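You operate a simulated robot arm through the tools that you are given. There is no shell and no other tool. Be economical: measure what you need, move in short steps, check, and stop when the job is done.

You are at the controls of a simulated robot arm. One attempt, no reset.

JOB
Tip the last of the salt into the soup, stir it in and cover the pot.
Fine: jar back on the worktop; red spoon, then on the spoons tray; black lid. Set down upright: salt jar.

Only the result counts: the job must be done as asked and must still hold three seconds after the hand-in. Knocking over, shifting, dropping, spilling or breaking anything else fails it. A push-on lid holds only when it is set on centred and level and pressed home; a screw cap is set on level and turned clockwise until tight.

ROBOT AND FRAMES
A 6-joint arm with a two-finger parallel gripper, fixed in place. Base frame: the origin is at the foot of the arm, x ahead of it, y to its left, z up; the work surface is at about z = 0.92. Readings come in m, degrees, newtons and seconds.
With the tool pointing down near the work surface it reaches from about 0.12 to 0.74 m from the base axis. Its first joint turns from -166.0 to 166.0 degrees. Payload 3.91 kg.
The tool frame sits at the grasp point between the pads (the TCP): z along the fingers, y along the line on which they close. The tips reach 0.03 m beyond it. Largest opening 0.11 m; finger width 0.02, thickness 0.01; the body of the gripper, 0.048 by 0.112 m, starts 0.055 m behind the TCP.
Orientation is that of the tool frame in the base frame, as a unit quaternion [w, x, y, z]. With the fingers straight down and closing along the base's y, the tool's x points along the base's -x, its y along +y and its z along -z.

CONTROLS
- The arm moves only by the tool send_rows. Its argument "rows" is a list of rows, each an object of numbers (a shift or turn left out is 0, a gripper value left out holds the last): "wx", "wy", "wz": the turn, a rotation vector about the base's x, y, z in degrees; "x", "y", "z": the shift along the base's x, y, z in m; "grip": the finger opening in m, from 0 to 0.11. In form: [{"wx": .., "wy": .., "wz": .., "x": .., "y": .., "z": .., "grip": ..}, ...]. A call has 1 to 12 rows; each row shifts and turns the commanded pose from where the row before left it. A row lasts 0.2 s, in which the tool goes at most 0.05 m and 8.6 degrees; a call with a longer step from one row to the next is refused whole, and so is a gripper value outside its range. Where a pose cannot be reached the arm comes as near as it can. A force on the tool above 50 N (or 10 N above the force at the start of the call, whichever is more), or a blocked arm, ends the call early, and 0.2 s more pass. The fingers move at their own pace (about 0.045 m/s each) and stop on an object; they squeeze with about 33 N. The grip force told is the motor's: it shows also when the fingers shut on nothing. Time passes only in rows, and 0.2 s behind the last, so rows that do not move let the fingers close. The reply holds the time, the measured pose of the TCP, the force on the tool along the base axes, the opening and the grip force, in the units named above and with some noise, with the torque about the TCP (base axes, N m) and any sound that the robot's microphone picked up.
- Cameras (640 x 400 px; columns grow to the right, rows downward): "scene" is fixed at [0.4012, -0.6495, 1.4837]; the picture's right is [0.99, -0.13, 0.00], its down [-0.05, -0.39, -0.92] and it looks along [0.12, 0.91, -0.39] (base axes); focal length 370 px, centre (320, 200). "wrist" rides on the gripper at [0.071, 0.022, -0.107] in the tool frame; the picture's right is [-0.29, 0.96, 0.00], its down [-0.76, -0.23, -0.61] and it looks along [-0.58, -0.18, 0.79] (tool axes); focal length 243 px, centre (320, 200). There is no depth. A picture from a camera that has moved, and an enlarged one, comes with that camera's place and axes in the base frame and with its lens.
- capture(camera): a new picture of that camera. No time passes.
- slide_trunk(by): slides the trunk up (or, below 0, down) by that many m; the arm rides with it, the base frame stays. It gives what a move gives, with no picture.
- close_up(camera, box): a new picture of the part [left, top, right, bottom] of that camera's present view, enlarged. No time passes.
- finish_job(): hands the job in; it is judged then, once.

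Work in short steps. Places have to be worked out from the pictures, the camera data and where the tool is seen: move nearer, look again, correct. Check each grasp and each placing, and mend what went wrong. You have 120 turns and 64 pictures in all, those below and enlarged ones among them. Open the gripper and draw the arm clear of the work before you hand the job in, unless the task says otherwise; then end with one line.

The tools are called as a command line: name --argument value ..., lists and objects as JSON in quotes. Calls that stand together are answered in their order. send_rows: Moves the arm, as the interface text tells. Its arguments: {"type":"object","properties":{"rows":{"type":"array"}},"required":["rows"]} The other tools are called the same way: slide_trunk (by) slides the trunk up or down; capture (camera) takes a picture; close_up (camera, box) takes an enlarged picture of a part of a camera's view; finish_job () hands the job in.

At the start:

```text
time_s: 0.0
tcp_pos: [0.3231, 0.3413, 1.2742]
tool_rot: [0.0, 0.0, 1.0, 0.0]
wrist_force: [-0.5, 0.3, 0.0]
wrist_torque: [-0.01, -0.01, 0.0]
finger_gap: 0.11
finger_force: 0.1
trunk travel left (down, up): [-0.525, 0.065]
```

scene: 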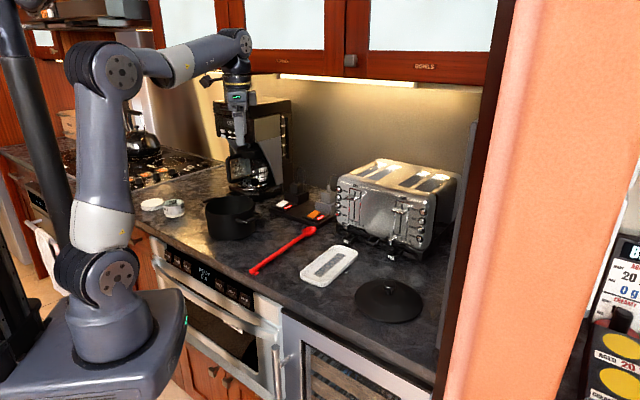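
wrist: 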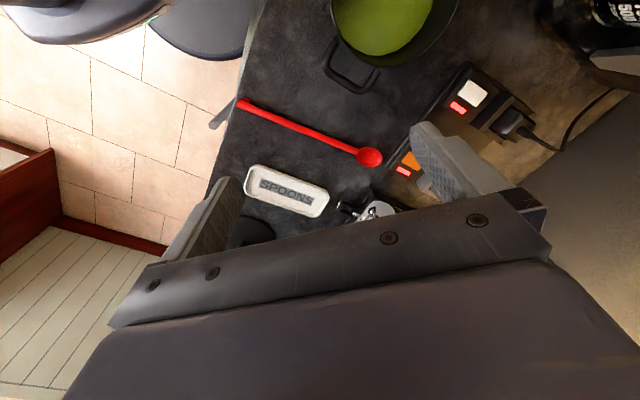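

I'll look closer at the work surface items in the scene view first.

close_up --camera "scene" --box '[120, 170, 280, 270]'

close_up --camera "scene" --box '[240, 200, 440, 325]'

```text
4.00 times, centred on (200, 220) of scene
camera zoom: at [0.4012, -0.6495, 1.4837], right [0.99, -0.13, 0.0], down [-0.05, -0.39, -0.92], along [0.12, 0.91, -0.39], focal length 1481 px, centre (800, 120)
```

zoom: 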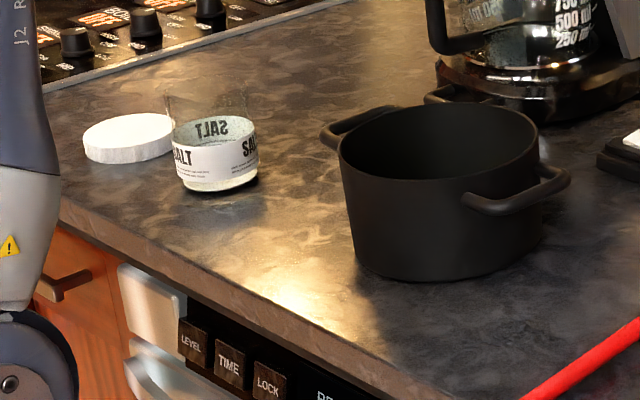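

```text
3.20 times, centred on (340, 262) of scene
camera zoom: at [0.4012, -0.6495, 1.4837], right [0.99, -0.13, 0.0], down [-0.05, -0.39, -0.92], along [0.12, 0.91, -0.39], focal length 1185 px, centre (256, 0)
```

zoom: 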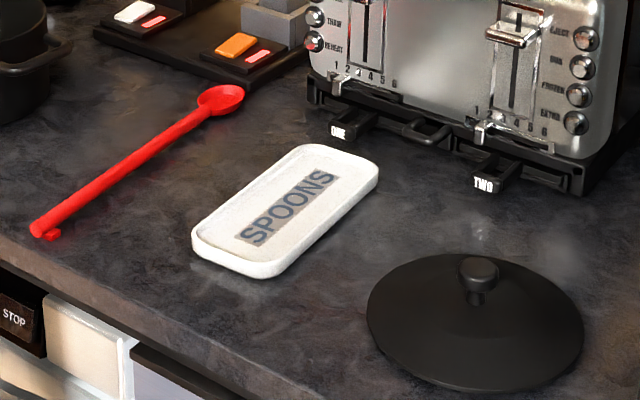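

The salt jar stands open near (0.04, 0.61), the pot is at about (0.245, 0.47), and the spoon, tray and lid lie to the right. I'll turn the gripper to face +y and move toward the jar, staying high.

send_rows --rows '[{"wz": -8.2, "x": -0.025, "y": 0.005}, {"wz": -8.2, "x": -0.025, "y": 0.005}, {"wz": -8.2, "x": -0.025, "y": 0.005}, {"wz": -8.2, "x": -0.025, "y": 0.005}, {"wz": -8.2, "x": -0.025, "y": 0.005}, {"wz": -8.2, "x": -0.025, "y": 0.005}, {"wz": -8.2, "x": -0.025, "y": 0.005}, {"wz": -8.2, "x": -0.025, "y": 0.005}, {"wz": -8.2, "x": -0.025, "y": 0.005}, {"wz": -8.1, "x": -0.025, "y": 0.005}, {"wz": -8.1, "x": -0.025, "y": 0.005}]'

```text
time_s: 2.4
tcp_pos: [0.1037, 0.3919, 1.2713]
tool_rot: [-0.003, 0.701, 0.713, -0.003]
wrist_force: [-0.4, 0.1, -0.1]
wrist_torque: [-0.05, -0.01, 0.0]
finger_gap: 0.1098
finger_force: 0.1
out of reach, approached as far as the arm can: row 11
trunk travel left (down, up): [-0.525, 0.065]
```

The turn is done, with one row short in x. Now I tilt the tool up toward +y and come lower.

send_rows --rows '[{"wx": 7.5, "z": -0.02}, {"wx": 7.5, "z": -0.02}, {"wx": 7.5, "z": -0.02}, {"wx": 7.5, "z": -0.02}, {"wx": 7.5, "z": -0.02}, {"wx": 7.5, "z": -0.02}, {"wx": 7.5, "z": -0.015}, {"wx": 7.5, "z": -0.015}]'

capture --camera "wrist"

capture --camera "scene"

```text
time_s: 4.2
tcp_pos: [0.0974, 0.3926, 1.1337]
tool_rot: [-0.338, 0.62, 0.632, 0.321]
wrist_force: [-0.5, -0.1, -0.6]
wrist_torque: [0.01, -0.02, 0.05]
finger_gap: 0.1098
finger_force: 0.1
out of reach, approached as far as the arm can: row 8
trunk travel left (down, up): [-0.525, 0.065]
```

```text
59 pictures are left
camera wrist: at [0.1219, 0.3458, 1.2517], right [0.96, -0.14, -0.25], down [-0.21, -0.94, -0.28], along [-0.2, 0.32, -0.93], focal length 243 px, centre (320, 200)
```

wrist: 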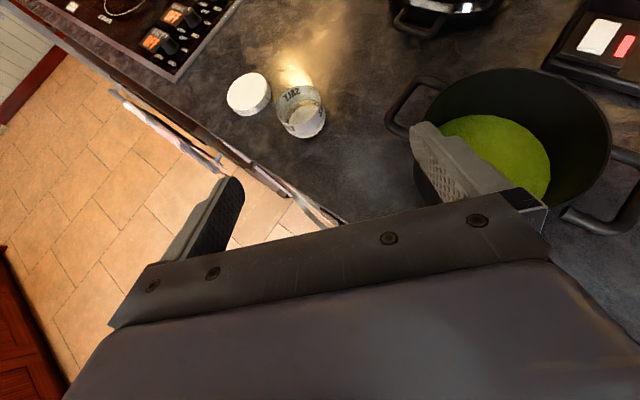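

```text
58 pictures are left
```

scene: 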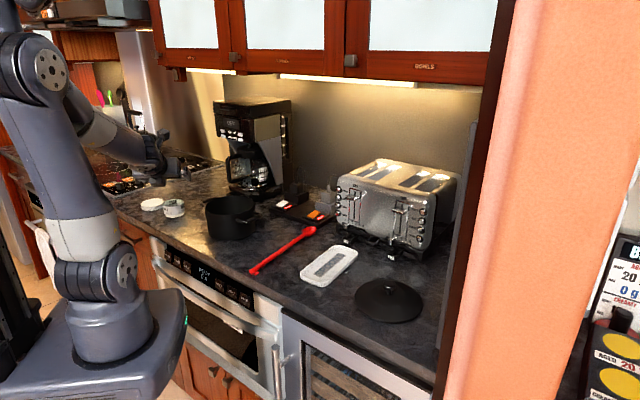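

The jar is visible at about (0.045, 0.60). I zoom in on it to judge its height and rim before going nearer.

close_up --camera "wrist" --box '[210, 50, 370, 150]'

close_up --camera "scene" --box '[130, 185, 210, 235]'

```text
4.00 times, centred on (290, 100) of wrist
camera zoom: at [0.1219, 0.3458, 1.2517], right [0.96, -0.14, -0.25], down [-0.21, -0.94, -0.28], along [-0.2, 0.32, -0.93], focal length 970 px, centre (440, 600)
```

zoom: 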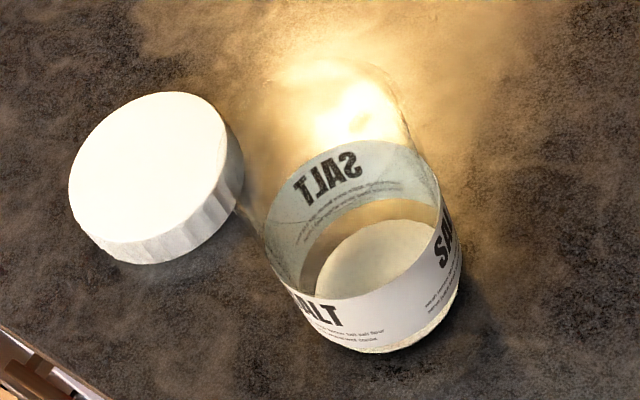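

```text
8.00 times, centred on (170, 210) of scene
camera zoom: at [0.4012, -0.6495, 1.4837], right [0.99, -0.13, 0.0], down [-0.05, -0.39, -0.92], along [0.12, 0.91, -0.39], focal length 2962 px, centre (1520, 120)
```

zoom: 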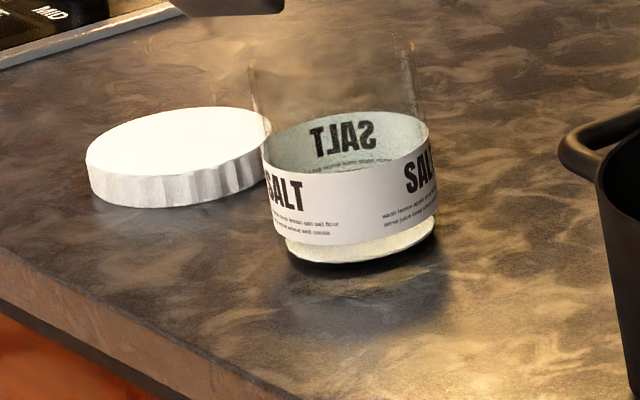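

The glass is about 0.085 tall and the label covers only its lower half. I move outward toward the jar while flattening the tilt, stopping short of it.

send_rows --rows '[{"y": 0.03, "z": -0.02}, {"y": 0.03, "z": -0.02}, {"y": 0.02, "z": -0.02, "wx": 4}, {"x": -0.01, "z": -0.02, "wx": 4}, {"x": -0.01}]'

```text
time_s: 5.4
tcp_pos: [0.0797, 0.4707, 1.0563]
tool_rot: [-0.382, 0.593, 0.61, 0.359]
wrist_force: [0.6, 0.7, 0.2]
wrist_torque: [0.02, 0.0, -0.01]
finger_gap: 0.1099
finger_force: 0.0
out of reach, approached as far as the arm can: row 5
trunk travel left (down, up): [-0.525, 0.065]
```

I'm still slightly limited while tucked in near the base, so I extend outward, which should ease it, then shift left.

send_rows --rows '[{"y": 0.02, "z": 0.0}, {"y": 0.02, "z": -0.01}, {"x": -0.015}, {"x": -0.015}]'

capture --camera "wrist"

capture --camera "scene"

```text
time_s: 6.4
tcp_pos: [0.0782, 0.5152, 1.0532]
tool_rot: [-0.384, 0.593, 0.61, 0.36]
wrist_force: [0.1, 0.4, 0.5]
wrist_torque: [0.02, -0.01, -0.04]
finger_gap: 0.1098
finger_force: 0.0
out of reach, approached as far as the arm can: row 3, 4
trunk travel left (down, up): [-0.525, 0.065]
```

```text
55 pictures are left
camera wrist: at [0.1041, 0.4511, 1.1638], right [0.96, -0.09, -0.27], down [-0.2, -0.89, -0.4], along [-0.21, 0.44, -0.87], focal length 243 px, centre (320, 200)
```

wrist: 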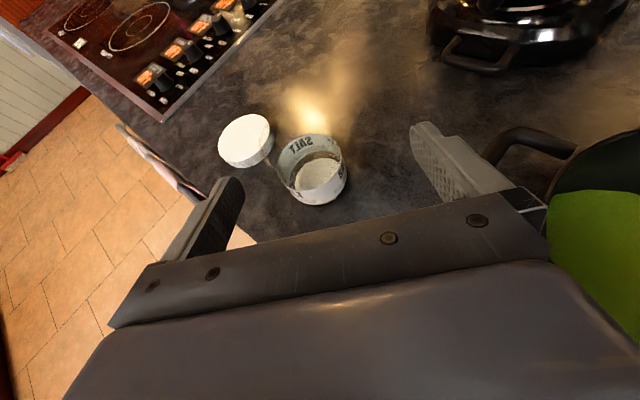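

```text
54 pictures are left
```

scene: 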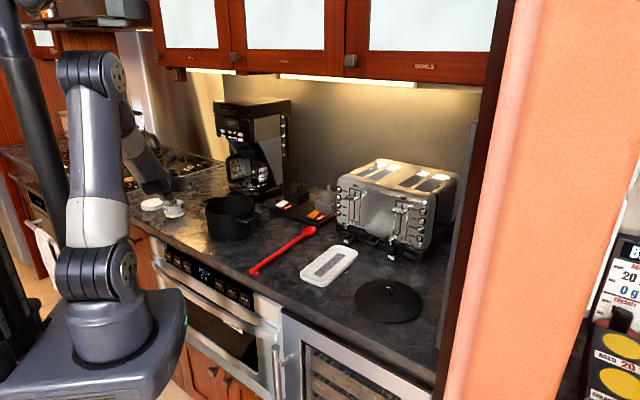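

Moving left in x is blocked, probably by the joint 1 limit, so I'll yaw the tool to the left, which swings the TCP over without turning the base.

send_rows --rows '[{"wz": 7, "x": -0.005}, {"wz": 7, "x": -0.005}, {"wz": 7, "x": -0.005}]'

```text
time_s: 7.2
tcp_pos: [0.0644, 0.5159, 1.0544]
tool_rot: [-0.441, 0.473, 0.707, 0.287]
wrist_force: [-0.1, -0.1, 0.3]
wrist_torque: [-0.03, 0.04, 0.01]
finger_gap: 0.1102
finger_force: 0.0
trunk travel left (down, up): [-0.525, 0.065]
```

The yaw works: the tool points about 23° left of +y and 27° below level. Next I shift to a pre-grasp point on the jar's line and descend to z 0.98.

send_rows --rows '[{"x": 0.012, "z": -0.02}, {"x": 0.011, "z": -0.02}, {"z": -0.02}, {"z": -0.014}]'

capture --camera "wrist"

close_up --camera "scene" --box '[110, 150, 270, 250]'

```text
time_s: 8.2
tcp_pos: [0.091, 0.5149, 0.9782]
tool_rot: [-0.439, 0.476, 0.706, 0.286]
wrist_force: [0.0, 0.9, 3.6]
wrist_torque: [0.03, -0.33, 0.07]
finger_gap: 0.1099
finger_force: 0.0
trunk travel left (down, up): [-0.525, 0.065]
```

```text
53 pictures are left
camera wrist: at [0.1362, 0.4644, 1.0887], right [0.93, 0.24, -0.27], down [0.12, -0.91, -0.4], along [-0.35, 0.34, -0.87], focal length 243 px, centre (320, 200)
```

wrist: 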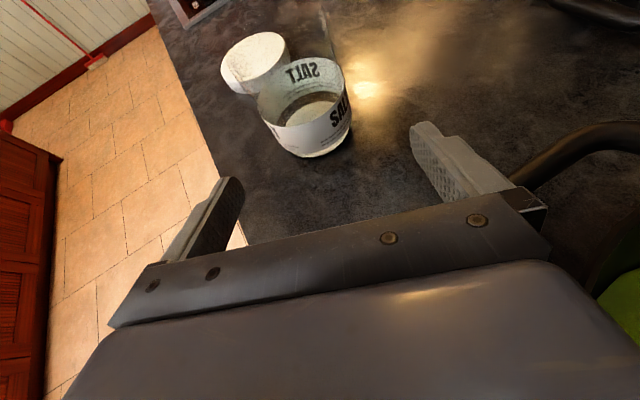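

```text
4.00 times, centred on (190, 200) of scene
camera zoom: at [0.4012, -0.6495, 1.4837], right [0.99, -0.13, 0.0], down [-0.05, -0.39, -0.92], along [0.12, 0.91, -0.39], focal length 1481 px, centre (840, 200)
```

zoom: 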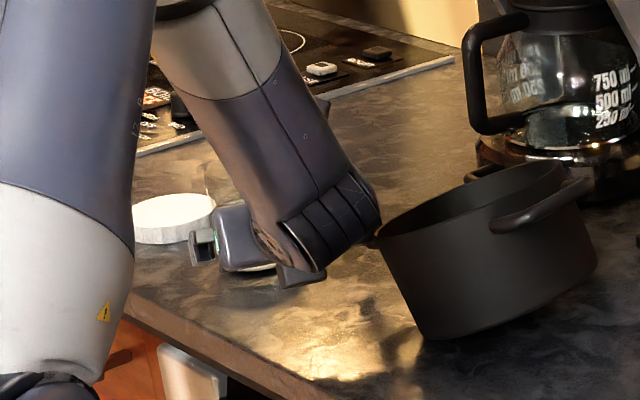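

The forearm's wrist link is pressing on the pot's left handle and tilting it. I back straight up slowly so it settles upright.

send_rows --rows '[{"z": 0.005}, {"z": 0.005}, {"z": 0.005}, {"z": 0.005}, {"z": 0.006}, {"z": 0.007}, {"z": 0.007}, {"z": 0.01}, {"z": 0.01}, {"z": 0.014}]'

close_up --camera "scene" --box '[110, 150, 270, 250]'

```text
time_s: 10.4
tcp_pos: [0.0864, 0.5139, 1.0537]
tool_rot: [-0.441, 0.474, 0.706, 0.287]
wrist_force: [0.5, -0.8, 1.2]
wrist_torque: [0.03, 0.01, 0.02]
finger_gap: 0.1097
finger_force: 0.2
trunk travel left (down, up): [-0.525, 0.065]
```

```text
4.00 times, centred on (190, 200) of scene
camera zoom: at [0.4012, -0.6495, 1.4837], right [0.99, -0.13, 0.0], down [-0.05, -0.39, -0.92], along [0.12, 0.91, -0.39], focal length 1481 px, centre (840, 200)
```

zoom: 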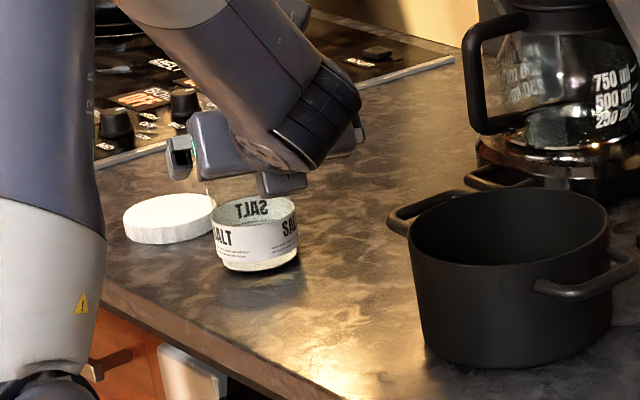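

The pot is upright again, nudged about 2 cm to the right, and no spill shows. I'll steepen the tool to about 47° below level so the wrist stays well above the pot handle, and recheck.

send_rows --rows '[{"wx": -6.1, "wy": -2.6}, {"wx": -6.1, "wy": -2.6}, {"wx": -6.1, "wy": -2.6, "x": -0.006, "y": 0.018}]'

capture --camera "wrist"

close_up --camera "scene" --box '[110, 150, 270, 250]'

```text
time_s: 11.2
tcp_pos: [0.0819, 0.5346, 1.0547]
tool_rot: [-0.311, 0.517, 0.771, 0.204]
wrist_force: [0.3, 0.1, 1.0]
wrist_torque: [0.03, 0.0, 0.0]
finger_gap: 0.1101
finger_force: 0.1
trunk travel left (down, up): [-0.525, 0.065]
```

```text
50 pictures are left
camera wrist: at [0.1124, 0.5207, 1.1811], right [0.96, 0.17, -0.21], down [0.16, -0.98, -0.08], along [-0.22, 0.05, -0.97], focal length 243 px, centre (320, 200)
```

wrist: 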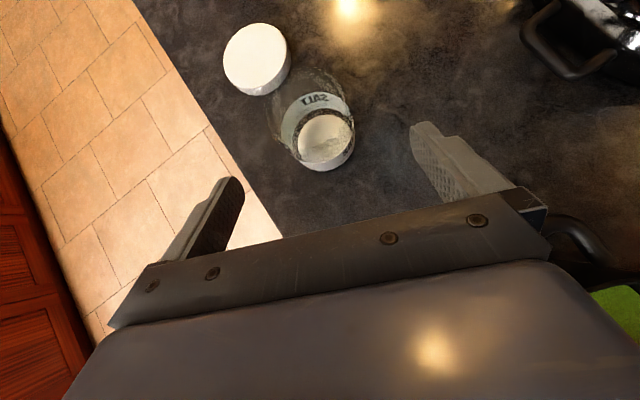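

```text
4.00 times, centred on (190, 200) of scene
camera zoom: at [0.4012, -0.6495, 1.4837], right [0.99, -0.13, 0.0], down [-0.05, -0.39, -0.92], along [0.12, 0.91, -0.39], focal length 1481 px, centre (840, 200)
```

zoom: 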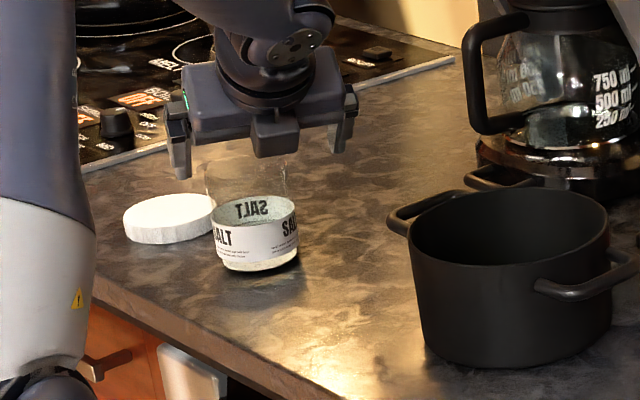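

The jar is centred at about (0.05, 0.60), in line with the tool axis, so I approach along that axis in small steps.

send_rows --rows '[{"x": -0.0075, "y": 0.0153, "z": -0.018}, {"x": -0.0075, "y": 0.0153, "z": -0.018}, {"x": -0.0075, "y": 0.0153, "z": -0.018}]'

capture --camera "wrist"

close_up --camera "scene" --box '[110, 150, 270, 250]'

```text
time_s: 12.0
tcp_pos: [0.0593, 0.5795, 0.9991]
tool_rot: [-0.311, 0.517, 0.771, 0.203]
wrist_force: [-0.5, -0.3, 0.5]
wrist_torque: [0.03, -0.01, -0.01]
finger_gap: 0.1101
finger_force: 0.1
trunk travel left (down, up): [-0.525, 0.065]
```

```text
48 pictures are left
camera wrist: at [0.0894, 0.5677, 1.1262], right [0.96, 0.17, -0.21], down [0.16, -0.98, -0.08], along [-0.22, 0.05, -0.97], focal length 243 px, centre (320, 200)
```

wrist: 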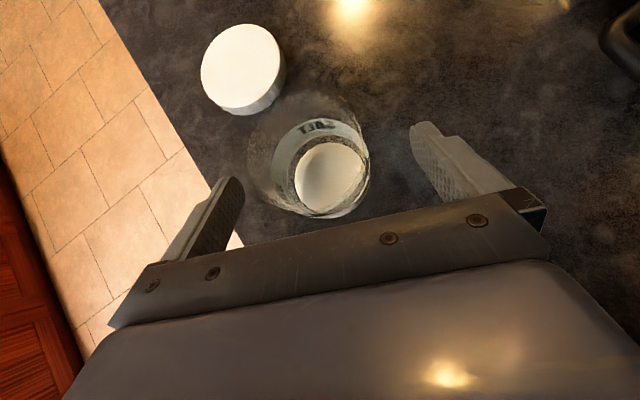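

```text
4.00 times, centred on (190, 200) of scene
camera zoom: at [0.4012, -0.6495, 1.4837], right [0.99, -0.13, 0.0], down [-0.05, -0.39, -0.92], along [0.12, 0.91, -0.39], focal length 1481 px, centre (840, 200)
```

zoom: 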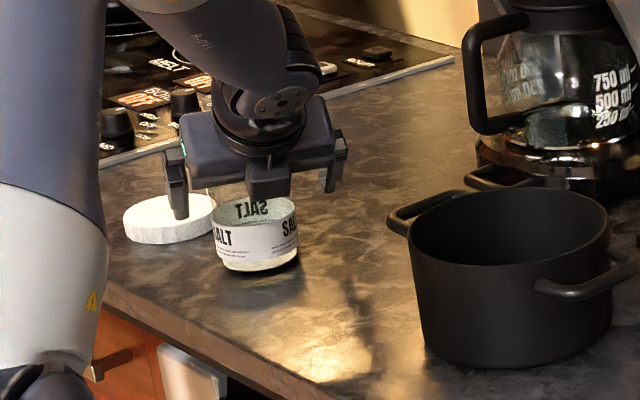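

The jar is between the fingers with room to spare. I make the last step in and close.

send_rows --rows '[{"x": -0.004, "y": 0.0085, "z": -0.009}, {"x": -0.0035, "y": 0.008, "z": -0.008}, {"grip": 0.06}, {"grip": 0.06}, {"grip": 0.06}, {"grip": 0.06}]'

capture --camera "wrist"

close_up --camera "scene" --box '[110, 150, 270, 250]'

```text
time_s: 13.4
tcp_pos: [0.0536, 0.5951, 0.9842]
tool_rot: [-0.311, 0.517, 0.771, 0.203]
wrist_force: [-0.2, 0.7, 0.3]
wrist_torque: [0.04, 0.02, 0.02]
finger_gap: 0.0625
finger_force: 33.2
trunk travel left (down, up): [-0.525, 0.065]
```

```text
46 pictures are left
camera wrist: at [0.0828, 0.5823, 1.1089], right [0.96, 0.17, -0.21], down [0.16, -0.98, -0.08], along [-0.22, 0.05, -0.97], focal length 243 px, centre (320, 200)
```

wrist: 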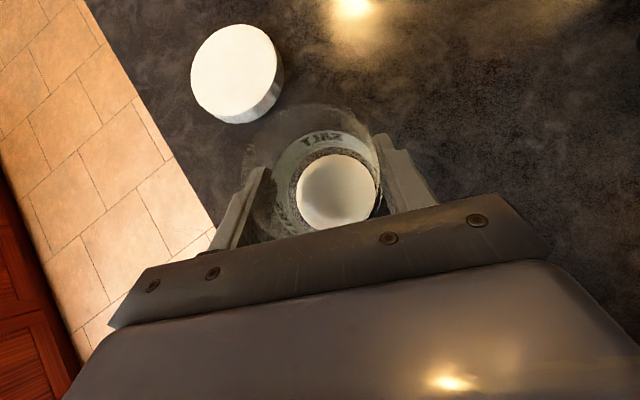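

```text
4.00 times, centred on (190, 200) of scene
camera zoom: at [0.4012, -0.6495, 1.4837], right [0.99, -0.13, 0.0], down [-0.05, -0.39, -0.92], along [0.12, 0.91, -0.39], focal length 1481 px, centre (840, 200)
```

zoom: 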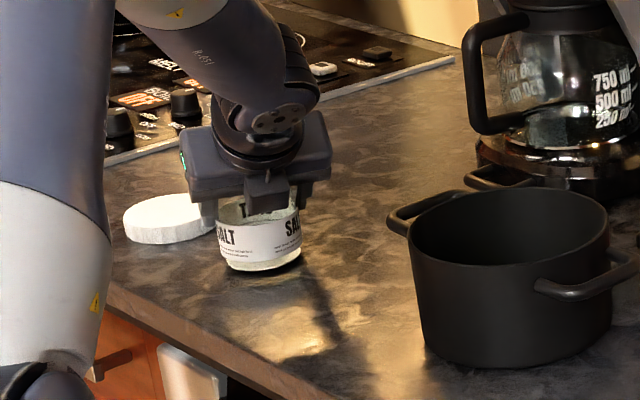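

Gripped at 33 N. I lift straight up, keeping the orientation.

send_rows --rows '[{"z": 0.01, "grip": 0.055}, {"z": 0.02}, {"z": 0.03}, {"z": 0.03}, {"z": 0.03}, {"z": 0.03}]'

capture --camera "scene"

capture --camera "wrist"

```text
time_s: 14.8
tcp_pos: [0.0466, 0.5959, 1.1355]
tool_rot: [-0.311, 0.517, 0.771, 0.203]
wrist_force: [-0.7, -0.2, -1.3]
wrist_torque: [-0.03, -0.01, 0.04]
finger_gap: 0.0621
finger_force: 33.1
trunk travel left (down, up): [-0.525, 0.065]
```

```text
44 pictures are left
```

scene: 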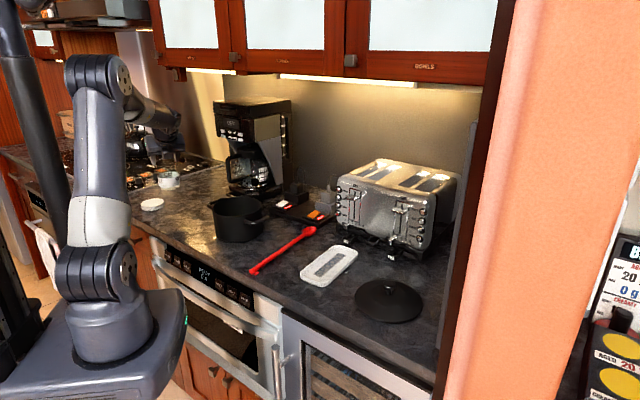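

```text
43 pictures are left
camera wrist: at [0.0777, 0.5835, 1.2603], right [0.96, 0.17, -0.21], down [0.16, -0.98, -0.08], along [-0.22, 0.05, -0.97], focal length 243 px, centre (320, 200)
```

wrist: 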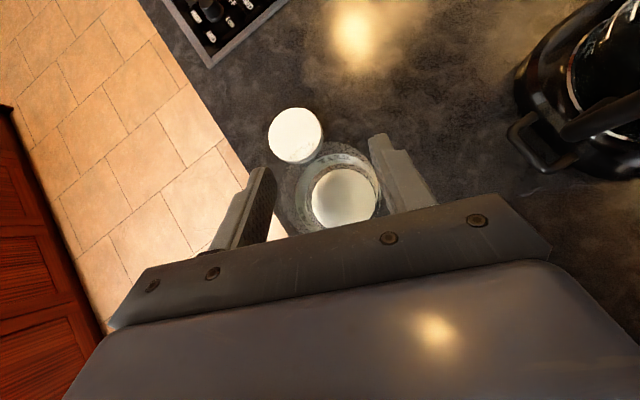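

The jar is lifted and still holding its salt. I carry it level over the pot, now near (0.28, 0.453), turning the heading to radial on the way.

send_rows --rows '[{"z": 0.02}, {"x": 0.033, "y": -0.021, "wz": -7, "z": 0.005}, {"x": 0.033, "y": -0.021, "wz": -7, "z": 0.005}, {"x": 0.033, "y": -0.021, "wz": -7}, {"x": 0.033, "y": -0.021, "wz": -7}, {"x": 0.033, "y": -0.021, "wz": -7}, {"x": 0.033, "y": -0.021, "wz": -7}, {"x": 0.033, "y": -0.021, "wz": -7}]'

capture --camera "wrist"

capture --camera "scene"

```text
time_s: 16.6
tcp_pos: [0.2844, 0.4491, 1.1575]
tool_rot: [-0.207, 0.781, 0.502, 0.309]
wrist_force: [0.4, -0.1, -1.1]
wrist_torque: [-0.01, 0.01, -0.02]
finger_gap: 0.0617
finger_force: 33.0
out of reach, approached as far as the arm can: row 8
trunk travel left (down, up): [-0.525, 0.065]
```

```text
42 pictures are left
camera wrist: at [0.2955, 0.4193, 1.2847], right [0.78, -0.58, -0.21], down [-0.61, -0.79, -0.08], along [-0.12, 0.19, -0.97], focal length 243 px, centre (320, 200)
```

wrist: 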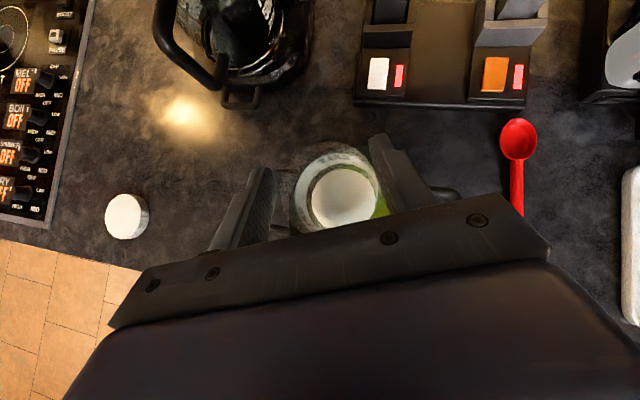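

```text
41 pictures are left
```

scene: 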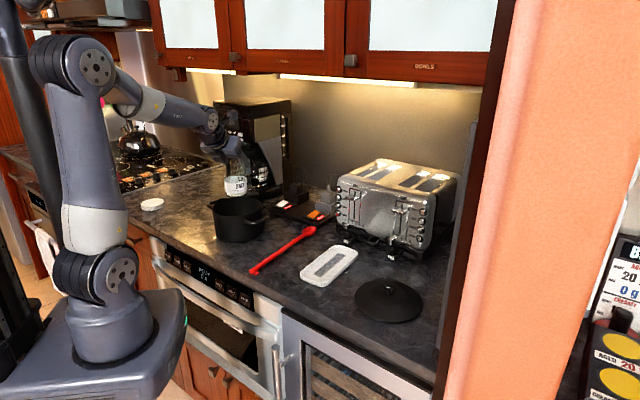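

The jar is above the pot. Now I raise the tool to level, which tilts the jar about 45° with the salt still well inside, lifting slightly as I do.

send_rows --rows '[{"wx": 6.8, "wy": -2.95, "z": 0.005}, {"wx": 6.8, "wy": -2.95, "z": 0.005}, {"wx": 6.8, "wy": -2.95, "z": 0.005}, {"wx": 6.8, "wy": -2.95, "z": 0.005}, {"wx": 6.8, "wy": -2.95}]'

capture --camera "wrist"

```text
time_s: 17.8
tcp_pos: [0.2656, 0.4579, 1.1829]
tool_rot: [-0.336, 0.671, 0.399, 0.528]
wrist_force: [-0.9, 0.2, -0.4]
wrist_torque: [-0.01, 0.01, 0.0]
finger_gap: 0.0619
finger_force: 33.0
out of reach, approached as far as the arm can: row 1, 3, 4, 5
trunk travel left (down, up): [-0.525, 0.065]
```

```text
40 pictures are left
camera wrist: at [0.2463, 0.3684, 1.2757], right [0.82, -0.49, -0.31], down [-0.57, -0.56, -0.6], along [0.12, 0.67, -0.74], focal length 243 px, centre (320, 200)
```

wrist: 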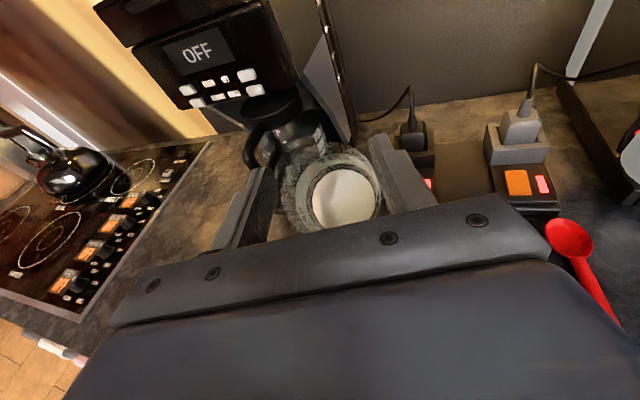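

The limit seems to be a wrist joint near radial heading, so I yaw back left, heading about +y, which worked before.

send_rows --rows '[{"wz": 7}, {"wz": 7}, {"wz": 7}, {"wz": 7}]'

```text
time_s: 18.8
tcp_pos: [0.1251, 0.4947, 1.2122]
tool_rot: [-0.404, 0.598, 0.506, 0.472]
wrist_force: [-0.1, 0.6, -0.7]
wrist_torque: [-0.05, 0.01, 0.01]
finger_gap: 0.0624
finger_force: 33.2
out of reach, approached as far as the arm can: row 1, 2, 3, 4
trunk travel left (down, up): [-0.525, 0.065]
```

The arm drifted left while trying. I look at the arm's configuration before moving more.

capture --camera "scene"

close_up --camera "scene" --box '[0, 20, 256, 180]'

```text
39 pictures are left
```

scene: 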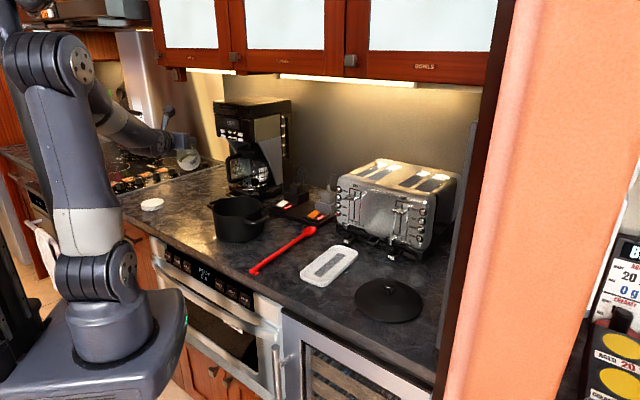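

```text
2.50 times, centred on (128, 100) of scene
camera zoom: at [0.4012, -0.6495, 1.4837], right [0.99, -0.13, 0.0], down [-0.05, -0.39, -0.92], along [0.12, 0.91, -0.39], focal length 926 px, centre (800, 450)
```

zoom: 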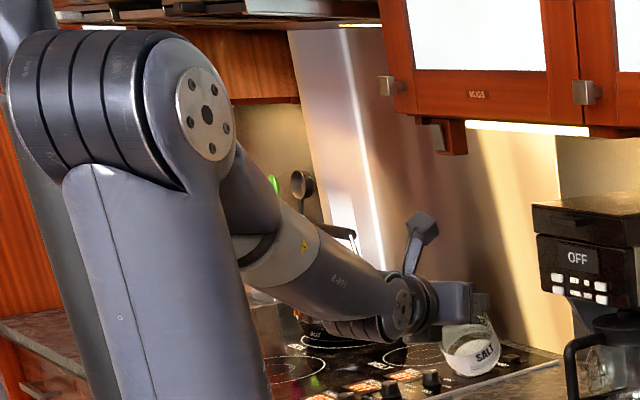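

The arm is tightly folded because the shoulder is high. Lowering the trunk should open it up, and the jar has room below, so I slide down 0.1.

slide_trunk --by -0.1

send_rows --rows '[{"z": 0.02}, {"z": 0.02}, {"z": 0.02}, {"x": 0.02, "z": 0.01}]'

```text
time_s: 20.1
tcp_pos: [0.1256, 0.4948, 1.1101]
tool_rot: [-0.404, 0.598, 0.507, 0.471]
wrist_force: [-0.1, 0.1, -1.0]
wrist_torque: [-0.05, 0.03, 0.03]
finger_gap: 0.0622
finger_force: 32.9
trunk travel left (down, up): [-0.425, 0.165]
```

```text
time_s: 21.1
tcp_pos: [0.1403, 0.4943, 1.182]
tool_rot: [-0.402, 0.6, 0.505, 0.474]
wrist_force: [-0.3, 0.5, -0.5]
wrist_torque: [-0.06, -0.01, 0.0]
finger_gap: 0.062
finger_force: 32.0
out of reach, approached as far as the arm can: row 4
trunk travel left (down, up): [-0.425, 0.165]
```

To see whether the wrist roll is the limiting joint, I try a small roll about the tool axis (mouth toward -x) together with a shift right.

send_rows --rows '[{"wx": -1.2, "wy": -7.7, "wz": 1.8}, {"wx": -1.2, "wy": -7.7, "wz": 1.8}, {"x": 0.02}, {"x": 0.02}]'

```text
time_s: 22.1
tcp_pos: [0.1498, 0.501, 1.176]
tool_rot: [-0.332, 0.523, 0.582, 0.527]
wrist_force: [-0.4, 0.8, -0.8]
wrist_torque: [-0.02, 0.01, -0.02]
finger_gap: 0.0621
finger_force: 33.6
out of reach, approached as far as the arm can: row 3, 4
trunk travel left (down, up): [-0.425, 0.165]
```

Roll is free but the right shift isn't, so the limit is the level tool near the arm plane. I return to the steeper tilt with heading left, which worked, and then move to the pot that way.

send_rows --rows '[{"wx": -8.1, "wy": 1.4}, {"wx": -8.1, "wy": 1.4}, {"wx": -8.1, "wy": 1.4, "wz": 1}, {"wz": 7}, {"wz": 7}, {"wz": 7}]'

```text
time_s: 23.5
tcp_pos: [0.1507, 0.5013, 1.1768]
tool_rot: [-0.306, 0.46, 0.771, 0.317]
wrist_force: [-0.4, -0.6, -0.7]
wrist_torque: [-0.01, -0.01, 0.03]
finger_gap: 0.0618
finger_force: 33.1
trunk travel left (down, up): [-0.425, 0.165]
```

That is clear with no limits. I move right to over the pot, keeping the heading about 30° left of radial.

send_rows --rows '[{"x": 0.0215, "y": -0.008, "wz": -2}, {"x": 0.0215, "y": -0.008, "wz": -2}, {"x": 0.0215, "y": -0.008, "wz": -2}, {"x": 0.0215, "y": -0.008, "wz": -2}, {"x": 0.0215, "y": -0.008, "wz": -2}, {"x": 0.0215, "y": -0.008, "wz": -2}]'

```text
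time_s: 24.9
tcp_pos: [0.2786, 0.4552, 1.178]
tool_rot: [-0.27, 0.539, 0.718, 0.347]
wrist_force: [0.4, 0.8, -0.8]
wrist_torque: [0.01, 0.01, -0.01]
finger_gap: 0.0619
finger_force: 33.0
trunk travel left (down, up): [-0.425, 0.165]
```

I'm over the pot with no limits. I raise the tool axis toward level.

send_rows --rows '[{"wx": 6}, {"wx": 6}, {"wx": 6}, {"wx": 6}, {"wx": 6}]'

```text
time_s: 26.1
tcp_pos: [0.2785, 0.4531, 1.1772]
tool_rot: [-0.4, 0.45, 0.604, 0.522]
wrist_force: [0.5, 0.7, -0.5]
wrist_torque: [-0.05, 0.01, 0.02]
finger_gap: 0.0618
finger_force: 32.8
trunk travel left (down, up): [-0.425, 0.165]
```

The tool is now nearly level over the pot. I lower to about 1.13 and start rolling the jar mouth to the left and down.

send_rows --rows '[{"z": -0.016, "x": 0.004, "y": 0.008}, {"z": -0.016, "x": 0.004, "y": 0.008}, {"z": -0.013}, {"wx": 0.1, "wy": -7.9, "wz": 1.1}, {"wx": 0.1, "wy": -7.9, "wz": 1.1}, {"wx": 0.1, "wy": -7.9, "wz": 1.1}, {"wx": 0.1, "wy": -7.9, "wz": 1.1}, {"wx": 0.1, "wy": -7.9, "wz": 1.1}, {"wx": 0.1, "wy": -7.9, "wz": 1.1}]'

capture --camera "scene"

capture --camera "wrist"

```text
time_s: 28.1
tcp_pos: [0.2882, 0.4685, 1.1321]
tool_rot: [-0.154, 0.165, 0.737, 0.637]
wrist_force: [0.0, -0.6, -0.6]
wrist_torque: [-0.02, 0.03, -0.01]
finger_gap: 0.0623
finger_force: 33.0
trunk travel left (down, up): [-0.425, 0.165]
```

```text
37 pictures are left
```

scene: 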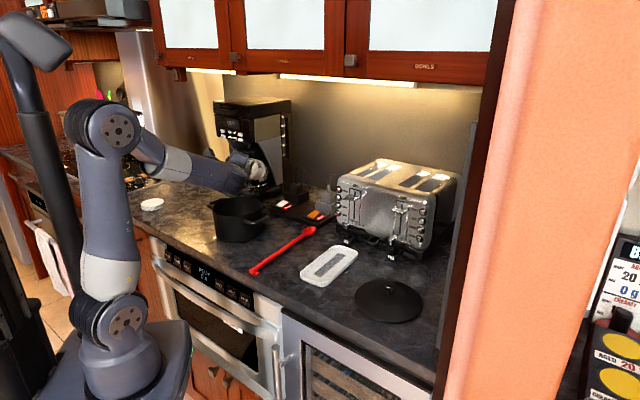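

```text
36 pictures are left
camera wrist: at [0.2351, 0.3697, 1.1971], right [0.68, 0.11, 0.72], down [0.59, -0.67, -0.45], along [0.43, 0.74, -0.52], focal length 243 px, centre (320, 200)
```

wrist: 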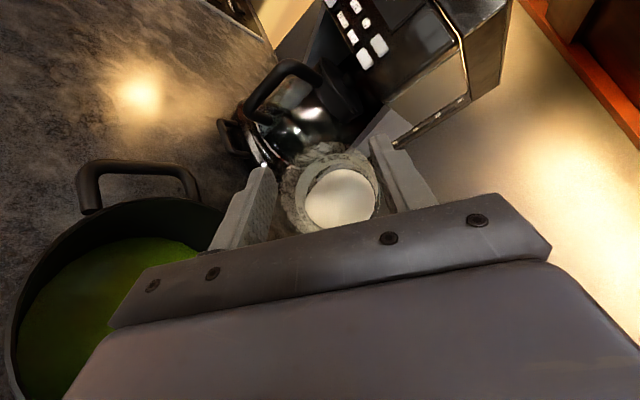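

The salt is still inside at about 66° tilt, with the jar above the pot. I keep rolling steadily, drawing back 1 cm to stay centred.

send_rows --rows '[{"wx": 0.1, "wy": -7.9, "wz": 1.1, "y": -0.005}, {"wx": 0.1, "wy": -7.9, "wz": 1.1, "y": -0.005}, {"wx": 0.1, "wy": -6, "wz": 0.8}, {"wx": 0.1, "wy": -6, "wz": 0.8}, {"wx": 0.1, "wy": -6, "wz": 0.8}, {"wx": 0.1, "wy": -6, "wz": 0.8}, {"wx": 0.1, "wy": -6, "wz": 0.8}, {"wx": 0.1, "wy": -6, "wz": 0.8}, {"wx": 0.1, "wy": -6, "wz": 0.8}]'

capture --camera "wrist"

close_up --camera "scene" --box '[160, 130, 320, 250]'

```text
time_s: 30.1
tcp_pos: [0.2868, 0.4592, 1.1317]
tool_rot: [0.177, -0.212, 0.724, 0.632]
wrist_force: [0.3, -0.2, -0.8]
wrist_torque: [-0.06, 0.03, -0.01]
finger_gap: 0.0618
finger_force: 32.9
trunk travel left (down, up): [-0.425, 0.165]
```

```text
35 pictures are left
camera wrist: at [0.2166, 0.3506, 1.1268], right [-0.26, 0.13, 0.96], down [0.77, -0.57, 0.29], along [0.58, 0.81, 0.05], focal length 243 px, centre (320, 200)
```

wrist: 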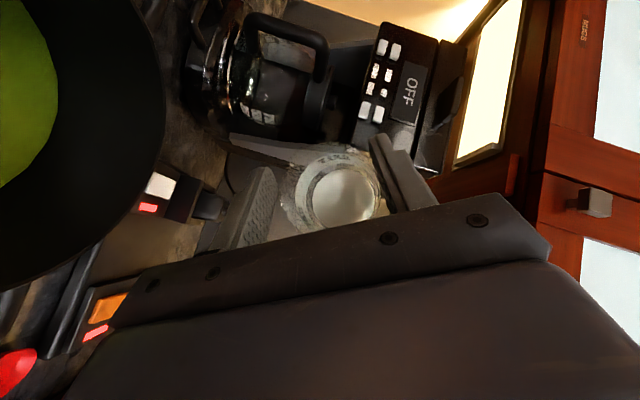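

```text
3.33 times, centred on (240, 190) of scene
camera zoom: at [0.4012, -0.6495, 1.4837], right [0.99, -0.13, 0.0], down [-0.05, -0.39, -0.92], along [0.12, 0.91, -0.39], focal length 1234 px, centre (587, 233)
```

zoom: 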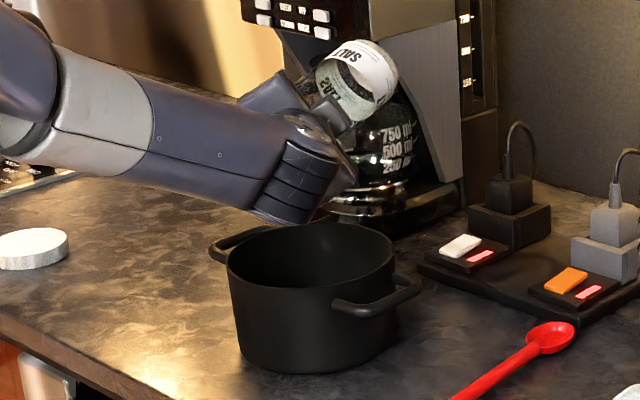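

The tilt is about 105° with the mouth over the pot. I finish the roll, raising 1 cm so the camera stays clear of the rim.

send_rows --rows '[{"wx": 0.1, "wy": -7.5, "wz": 1.0, "z": 0.005}, {"wx": 0.1, "wy": -7.5, "wz": 1.0, "z": 0.005}, {"wx": 0.1, "wy": -7.5, "wz": 1.0}, {"wx": 0.1, "wy": -7.5, "wz": 1.0}, {"wx": 0.1, "wy": -7.5, "wz": 1.0}, {"wx": 0.1, "wy": -7.5, "wz": 1.0}, {"wx": 0.1, "wy": -7.5, "wz": 1.0}, {}, {}]'

capture --camera "wrist"

close_up --camera "scene" --box '[160, 130, 320, 250]'

```text
time_s: 32.1
tcp_pos: [0.2877, 0.4589, 1.1419]
tool_rot: [0.443, -0.511, 0.552, 0.488]
wrist_force: [0.3, 0.5, -0.5]
wrist_torque: [-0.08, 0.02, -0.04]
finger_gap: 0.0623
finger_force: 32.8
trunk travel left (down, up): [-0.425, 0.165]
```

```text
33 pictures are left
camera wrist: at [0.2609, 0.3437, 1.0868], right [-0.93, 0.04, 0.37], down [0.3, -0.5, 0.81], along [0.22, 0.86, 0.45], focal length 243 px, centre (320, 200)
```

wrist: 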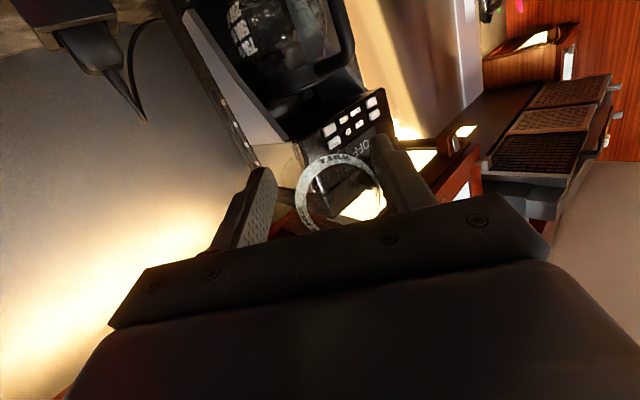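

```text
3.33 times, centred on (240, 190) of scene
camera zoom: at [0.4012, -0.6495, 1.4837], right [0.99, -0.13, 0.0], down [-0.05, -0.39, -0.92], along [0.12, 0.91, -0.39], focal length 1234 px, centre (587, 233)
```

zoom: 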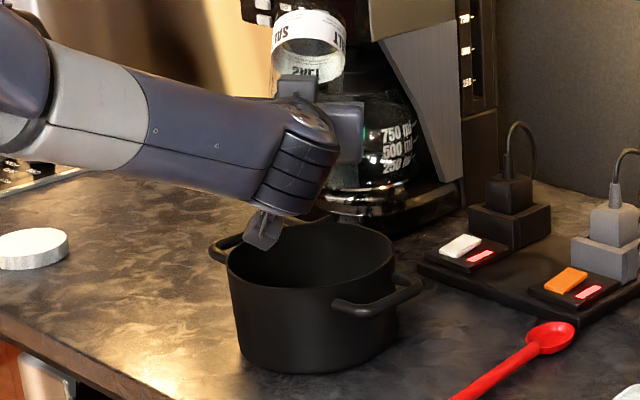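

The jar's bottom is now see-through, so it is empty, and there are no stray grains on the worktop. I give one gentle shake and start rolling back upright.

send_rows --rows '[{"wy": -7}, {"wy": 8}, {"wy": -8}, {"wy": 7}, {"wx": -0.1, "wy": 7.9, "wz": -1.1}, {"wx": -0.1, "wy": 7.9, "wz": -1.1}, {"wx": -0.1, "wy": 7.9, "wz": -1.1}, {"wx": -0.1, "wy": 7.9, "wz": -1.1}, {"wx": -0.1, "wy": 7.9, "wz": -1.1}, {"wx": -0.1, "wy": 7.9, "wz": -1.1}, {"wx": -0.1, "wy": 7.9, "wz": -1.1}, {"wx": -0.1, "wy": 7.9, "wz": -1.1}]'

send_rows --rows '[{"wx": -0.1, "wy": 7.9, "wz": -1.1}, {"wx": -0.1, "wy": 7.9, "wz": -1.1}, {"wx": -0.1, "wy": 7.9, "wz": -1.1}, {"wx": -0.1, "wy": 7.9, "wz": -1.1}, {"wx": -0.1, "wy": 7.9, "wz": -1.1, "z": 0.01}, {"wx": -0.1, "wy": 7.9, "wz": -1.1, "z": 0.01}, {"wx": -0.1, "wy": 7.9, "wz": -1.1, "z": 0.01}, {"wx": -0.1, "wy": 7.9, "wz": -1.1}, {"wx": -0.1, "wy": 7.9, "wz": -1.1}, {"wx": -0.1, "wy": 7.9, "wz": -1.1}, {"wx": -0.1, "wy": 7.9, "wz": -1.1}, {"wx": -0.1, "wy": 7.9, "wz": -1.1}]'

capture --camera "wrist"

```text
time_s: 34.7
tcp_pos: [0.2876, 0.4596, 1.1417]
tool_rot: [0.118, -0.14, 0.742, 0.645]
wrist_force: [0.3, -0.1, -0.7]
wrist_torque: [-0.01, 0.03, -0.01]
finger_gap: 0.062
finger_force: 32.8
trunk travel left (down, up): [-0.425, 0.165]
```

```text
time_s: 37.3
tcp_pos: [0.2878, 0.4604, 1.172]
tool_rot: [-0.401, 0.455, 0.604, 0.517]
wrist_force: [0.0, 0.3, -0.9]
wrist_torque: [-0.01, -0.03, 0.01]
finger_gap: 0.0621
finger_force: 33.2
trunk travel left (down, up): [-0.425, 0.165]
```

```text
31 pictures are left
camera wrist: at [0.2911, 0.3647, 1.2607], right [1.0, 0.01, -0.03], down [-0.01, -0.72, -0.7], along [-0.03, 0.7, -0.72], focal length 243 px, centre (320, 200)
```

wrist: 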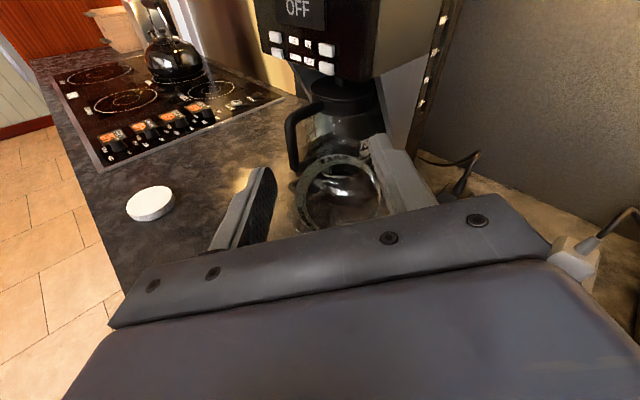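

The jar is empty. I retrace: steepen the tool, then move back toward the jar's original spot.

send_rows --rows '[{"wx": -6}, {"wx": -6}, {"wx": -6}, {"wx": -6}, {"wx": -6}, {"x": -0.023, "y": 0.007, "wz": 2}, {"x": -0.023, "y": 0.007, "wz": 2}, {"x": -0.023, "y": 0.007, "wz": 2}, {"x": -0.023, "y": 0.007, "wz": 2}, {"x": -0.023, "y": 0.007, "wz": 2}, {"x": -0.023, "y": 0.006, "wz": 2}]'

```text
time_s: 39.7
tcp_pos: [0.1489, 0.5013, 1.1742]
tool_rot: [-0.304, 0.464, 0.77, 0.314]
wrist_force: [0.2, 0.3, -0.1]
wrist_torque: [-0.01, 0.02, 0.0]
finger_gap: 0.062
finger_force: 33.0
trunk travel left (down, up): [-0.425, 0.165]
```

I correct the residual rotation (about 14°) to match the grasp orientation, move over the original jar spot, and raise the trunk back so the descent uses the proven configuration.

send_rows --rows '[{"wx": -5.65, "wy": 4.2, "wz": -0.25, "x": -0.02, "y": 0.02}, {"wx": -5.65, "wy": 4.2, "wz": -0.25, "x": -0.02, "y": 0.02}, {"x": -0.025, "y": 0.025}, {"x": -0.03, "y": 0.029}]'

slide_trunk --by 0.1

```text
time_s: 40.7
tcp_pos: [0.0534, 0.5959, 1.1749]
tool_rot: [-0.311, 0.517, 0.771, 0.203]
wrist_force: [0.1, -0.2, 0.2]
wrist_torque: [0.03, -0.03, 0.03]
finger_gap: 0.062
finger_force: 32.8
trunk travel left (down, up): [-0.425, 0.165]
```

```text
time_s: 42.1
tcp_pos: [0.0534, 0.5965, 1.2743]
tool_rot: [-0.311, 0.516, 0.772, 0.202]
wrist_force: [0.4, -0.5, 0.1]
wrist_torque: [-0.02, 0.0, 0.01]
finger_gap: 0.0618
finger_force: 33.0
trunk travel left (down, up): [-0.525, 0.065]
```

The orientation matches exactly. I descend to about 1.0 and check.

send_rows --rows '[{"z": -0.04}, {"z": -0.04}, {"z": -0.04}, {"z": -0.04}, {"z": -0.04}, {"z": -0.03}, {"z": -0.025}, {"z": -0.01}]'

close_up --camera "scene" --box '[110, 150, 270, 250]'

```text
time_s: 43.9
tcp_pos: [0.0514, 0.5958, 1.0121]
tool_rot: [-0.311, 0.515, 0.772, 0.205]
wrist_force: [1.4, -4.8, 35.4]
wrist_torque: [-0.1, -0.14, 0.21]
finger_gap: 0.062
finger_force: 33.4
trunk travel left (down, up): [-0.525, 0.065]
```

```text
4.00 times, centred on (190, 200) of scene
camera zoom: at [0.4012, -0.6495, 1.4837], right [0.99, -0.13, 0.0], down [-0.05, -0.39, -0.92], along [0.12, 0.91, -0.39], focal length 1481 px, centre (840, 200)
```

zoom: 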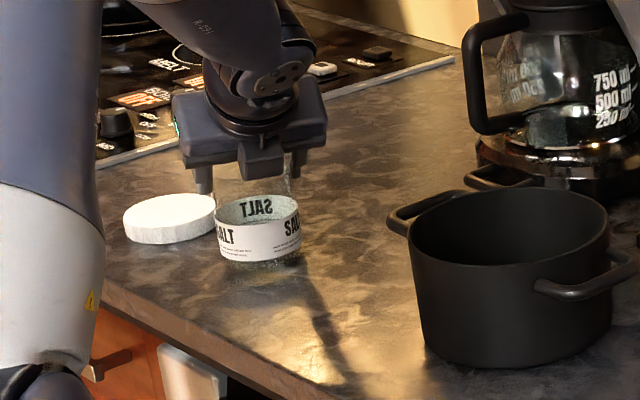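

There is contact force about 3 cm higher than expected. I look closer before releasing.

close_up --camera "scene" --box '[142, 175, 206, 223]'

capture --camera "wrist"

```text
8.33 times, centred on (174, 199) of scene
camera zoom: at [0.4012, -0.6495, 1.4837], right [0.99, -0.13, 0.0], down [-0.05, -0.39, -0.92], along [0.12, 0.91, -0.39], focal length 3085 px, centre (1537, 208)
```

zoom: 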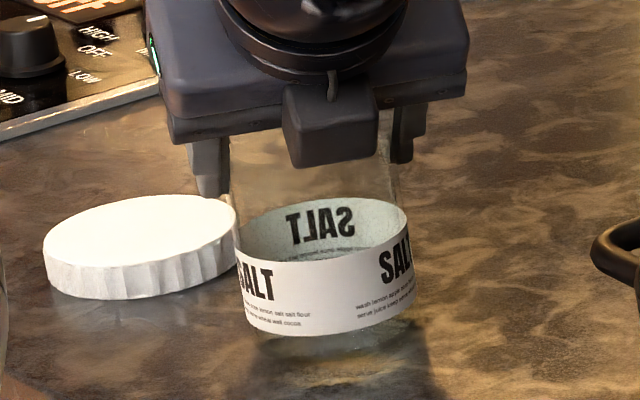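

```text
28 pictures are left
camera wrist: at [0.0818, 0.5836, 1.1384], right [0.96, 0.17, -0.21], down [0.16, -0.98, -0.09], along [-0.22, 0.05, -0.97], focal length 243 px, centre (320, 200)
```

wrist: 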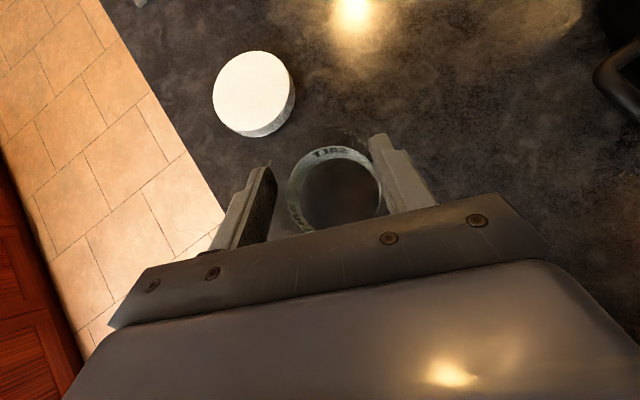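

The jar's base is on the worktop, where its label sat originally, and it looks upright; it just slid lower in the grip. I ease the pressure and open.

send_rows --rows '[{"z": 0.003}, {"grip": 0.07}, {"grip": 0.09}, {"grip": 0.105}, {"grip": 0.105}]'

close_up --camera "scene" --box '[142, 175, 206, 223]'

```text
time_s: 45.1
tcp_pos: [0.0522, 0.5952, 1.0113]
tool_rot: [-0.311, 0.516, 0.772, 0.202]
wrist_force: [-0.2, -0.9, 0.0]
wrist_torque: [0.01, -0.01, -0.01]
finger_gap: 0.1053
finger_force: 0.1
trunk travel left (down, up): [-0.525, 0.065]
```

```text
8.33 times, centred on (174, 199) of scene
camera zoom: at [0.4012, -0.6495, 1.4837], right [0.99, -0.13, 0.0], down [-0.05, -0.39, -0.92], along [0.12, 0.91, -0.39], focal length 3085 px, centre (1537, 208)
```

zoom: 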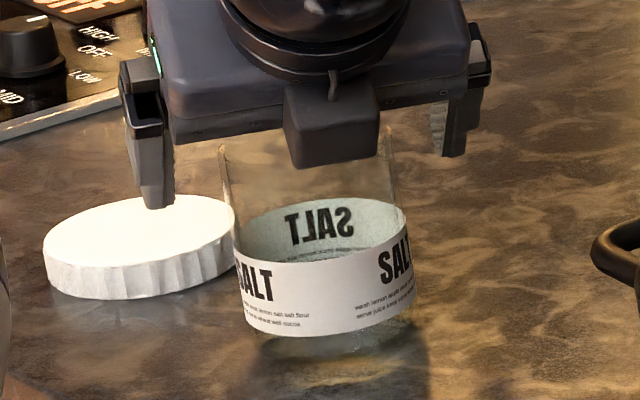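

The jar stands free. I retreat along the tool axis, then raise.

send_rows --rows '[{"x": 0.006, "y": -0.014, "z": 0.016}, {"x": 0.008, "y": -0.019, "z": 0.022}, {"x": 0.01, "y": -0.025, "z": 0.029}, {"z": 0.04}, {"z": 0.04}]'

capture --camera "scene"

capture --camera "wrist"

```text
time_s: 46.3
tcp_pos: [0.079, 0.5379, 1.1577]
tool_rot: [-0.311, 0.516, 0.772, 0.202]
wrist_force: [-0.6, 0.5, 0.4]
wrist_torque: [0.0, -0.02, 0.03]
finger_gap: 0.1049
finger_force: 0.0
trunk travel left (down, up): [-0.525, 0.065]
```

```text
26 pictures are left
```

scene: 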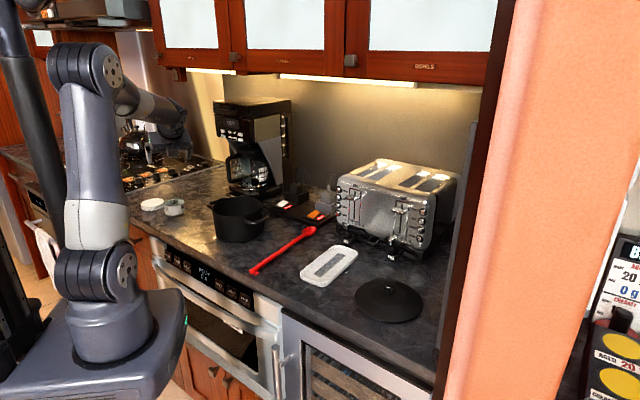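

```text
25 pictures are left
camera wrist: at [0.1082, 0.5264, 1.2829], right [0.96, 0.17, -0.21], down [0.16, -0.98, -0.08], along [-0.22, 0.04, -0.97], focal length 243 px, centre (320, 200)
```

wrist: 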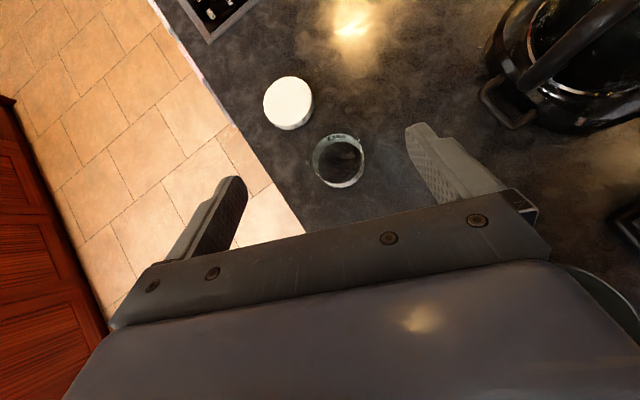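

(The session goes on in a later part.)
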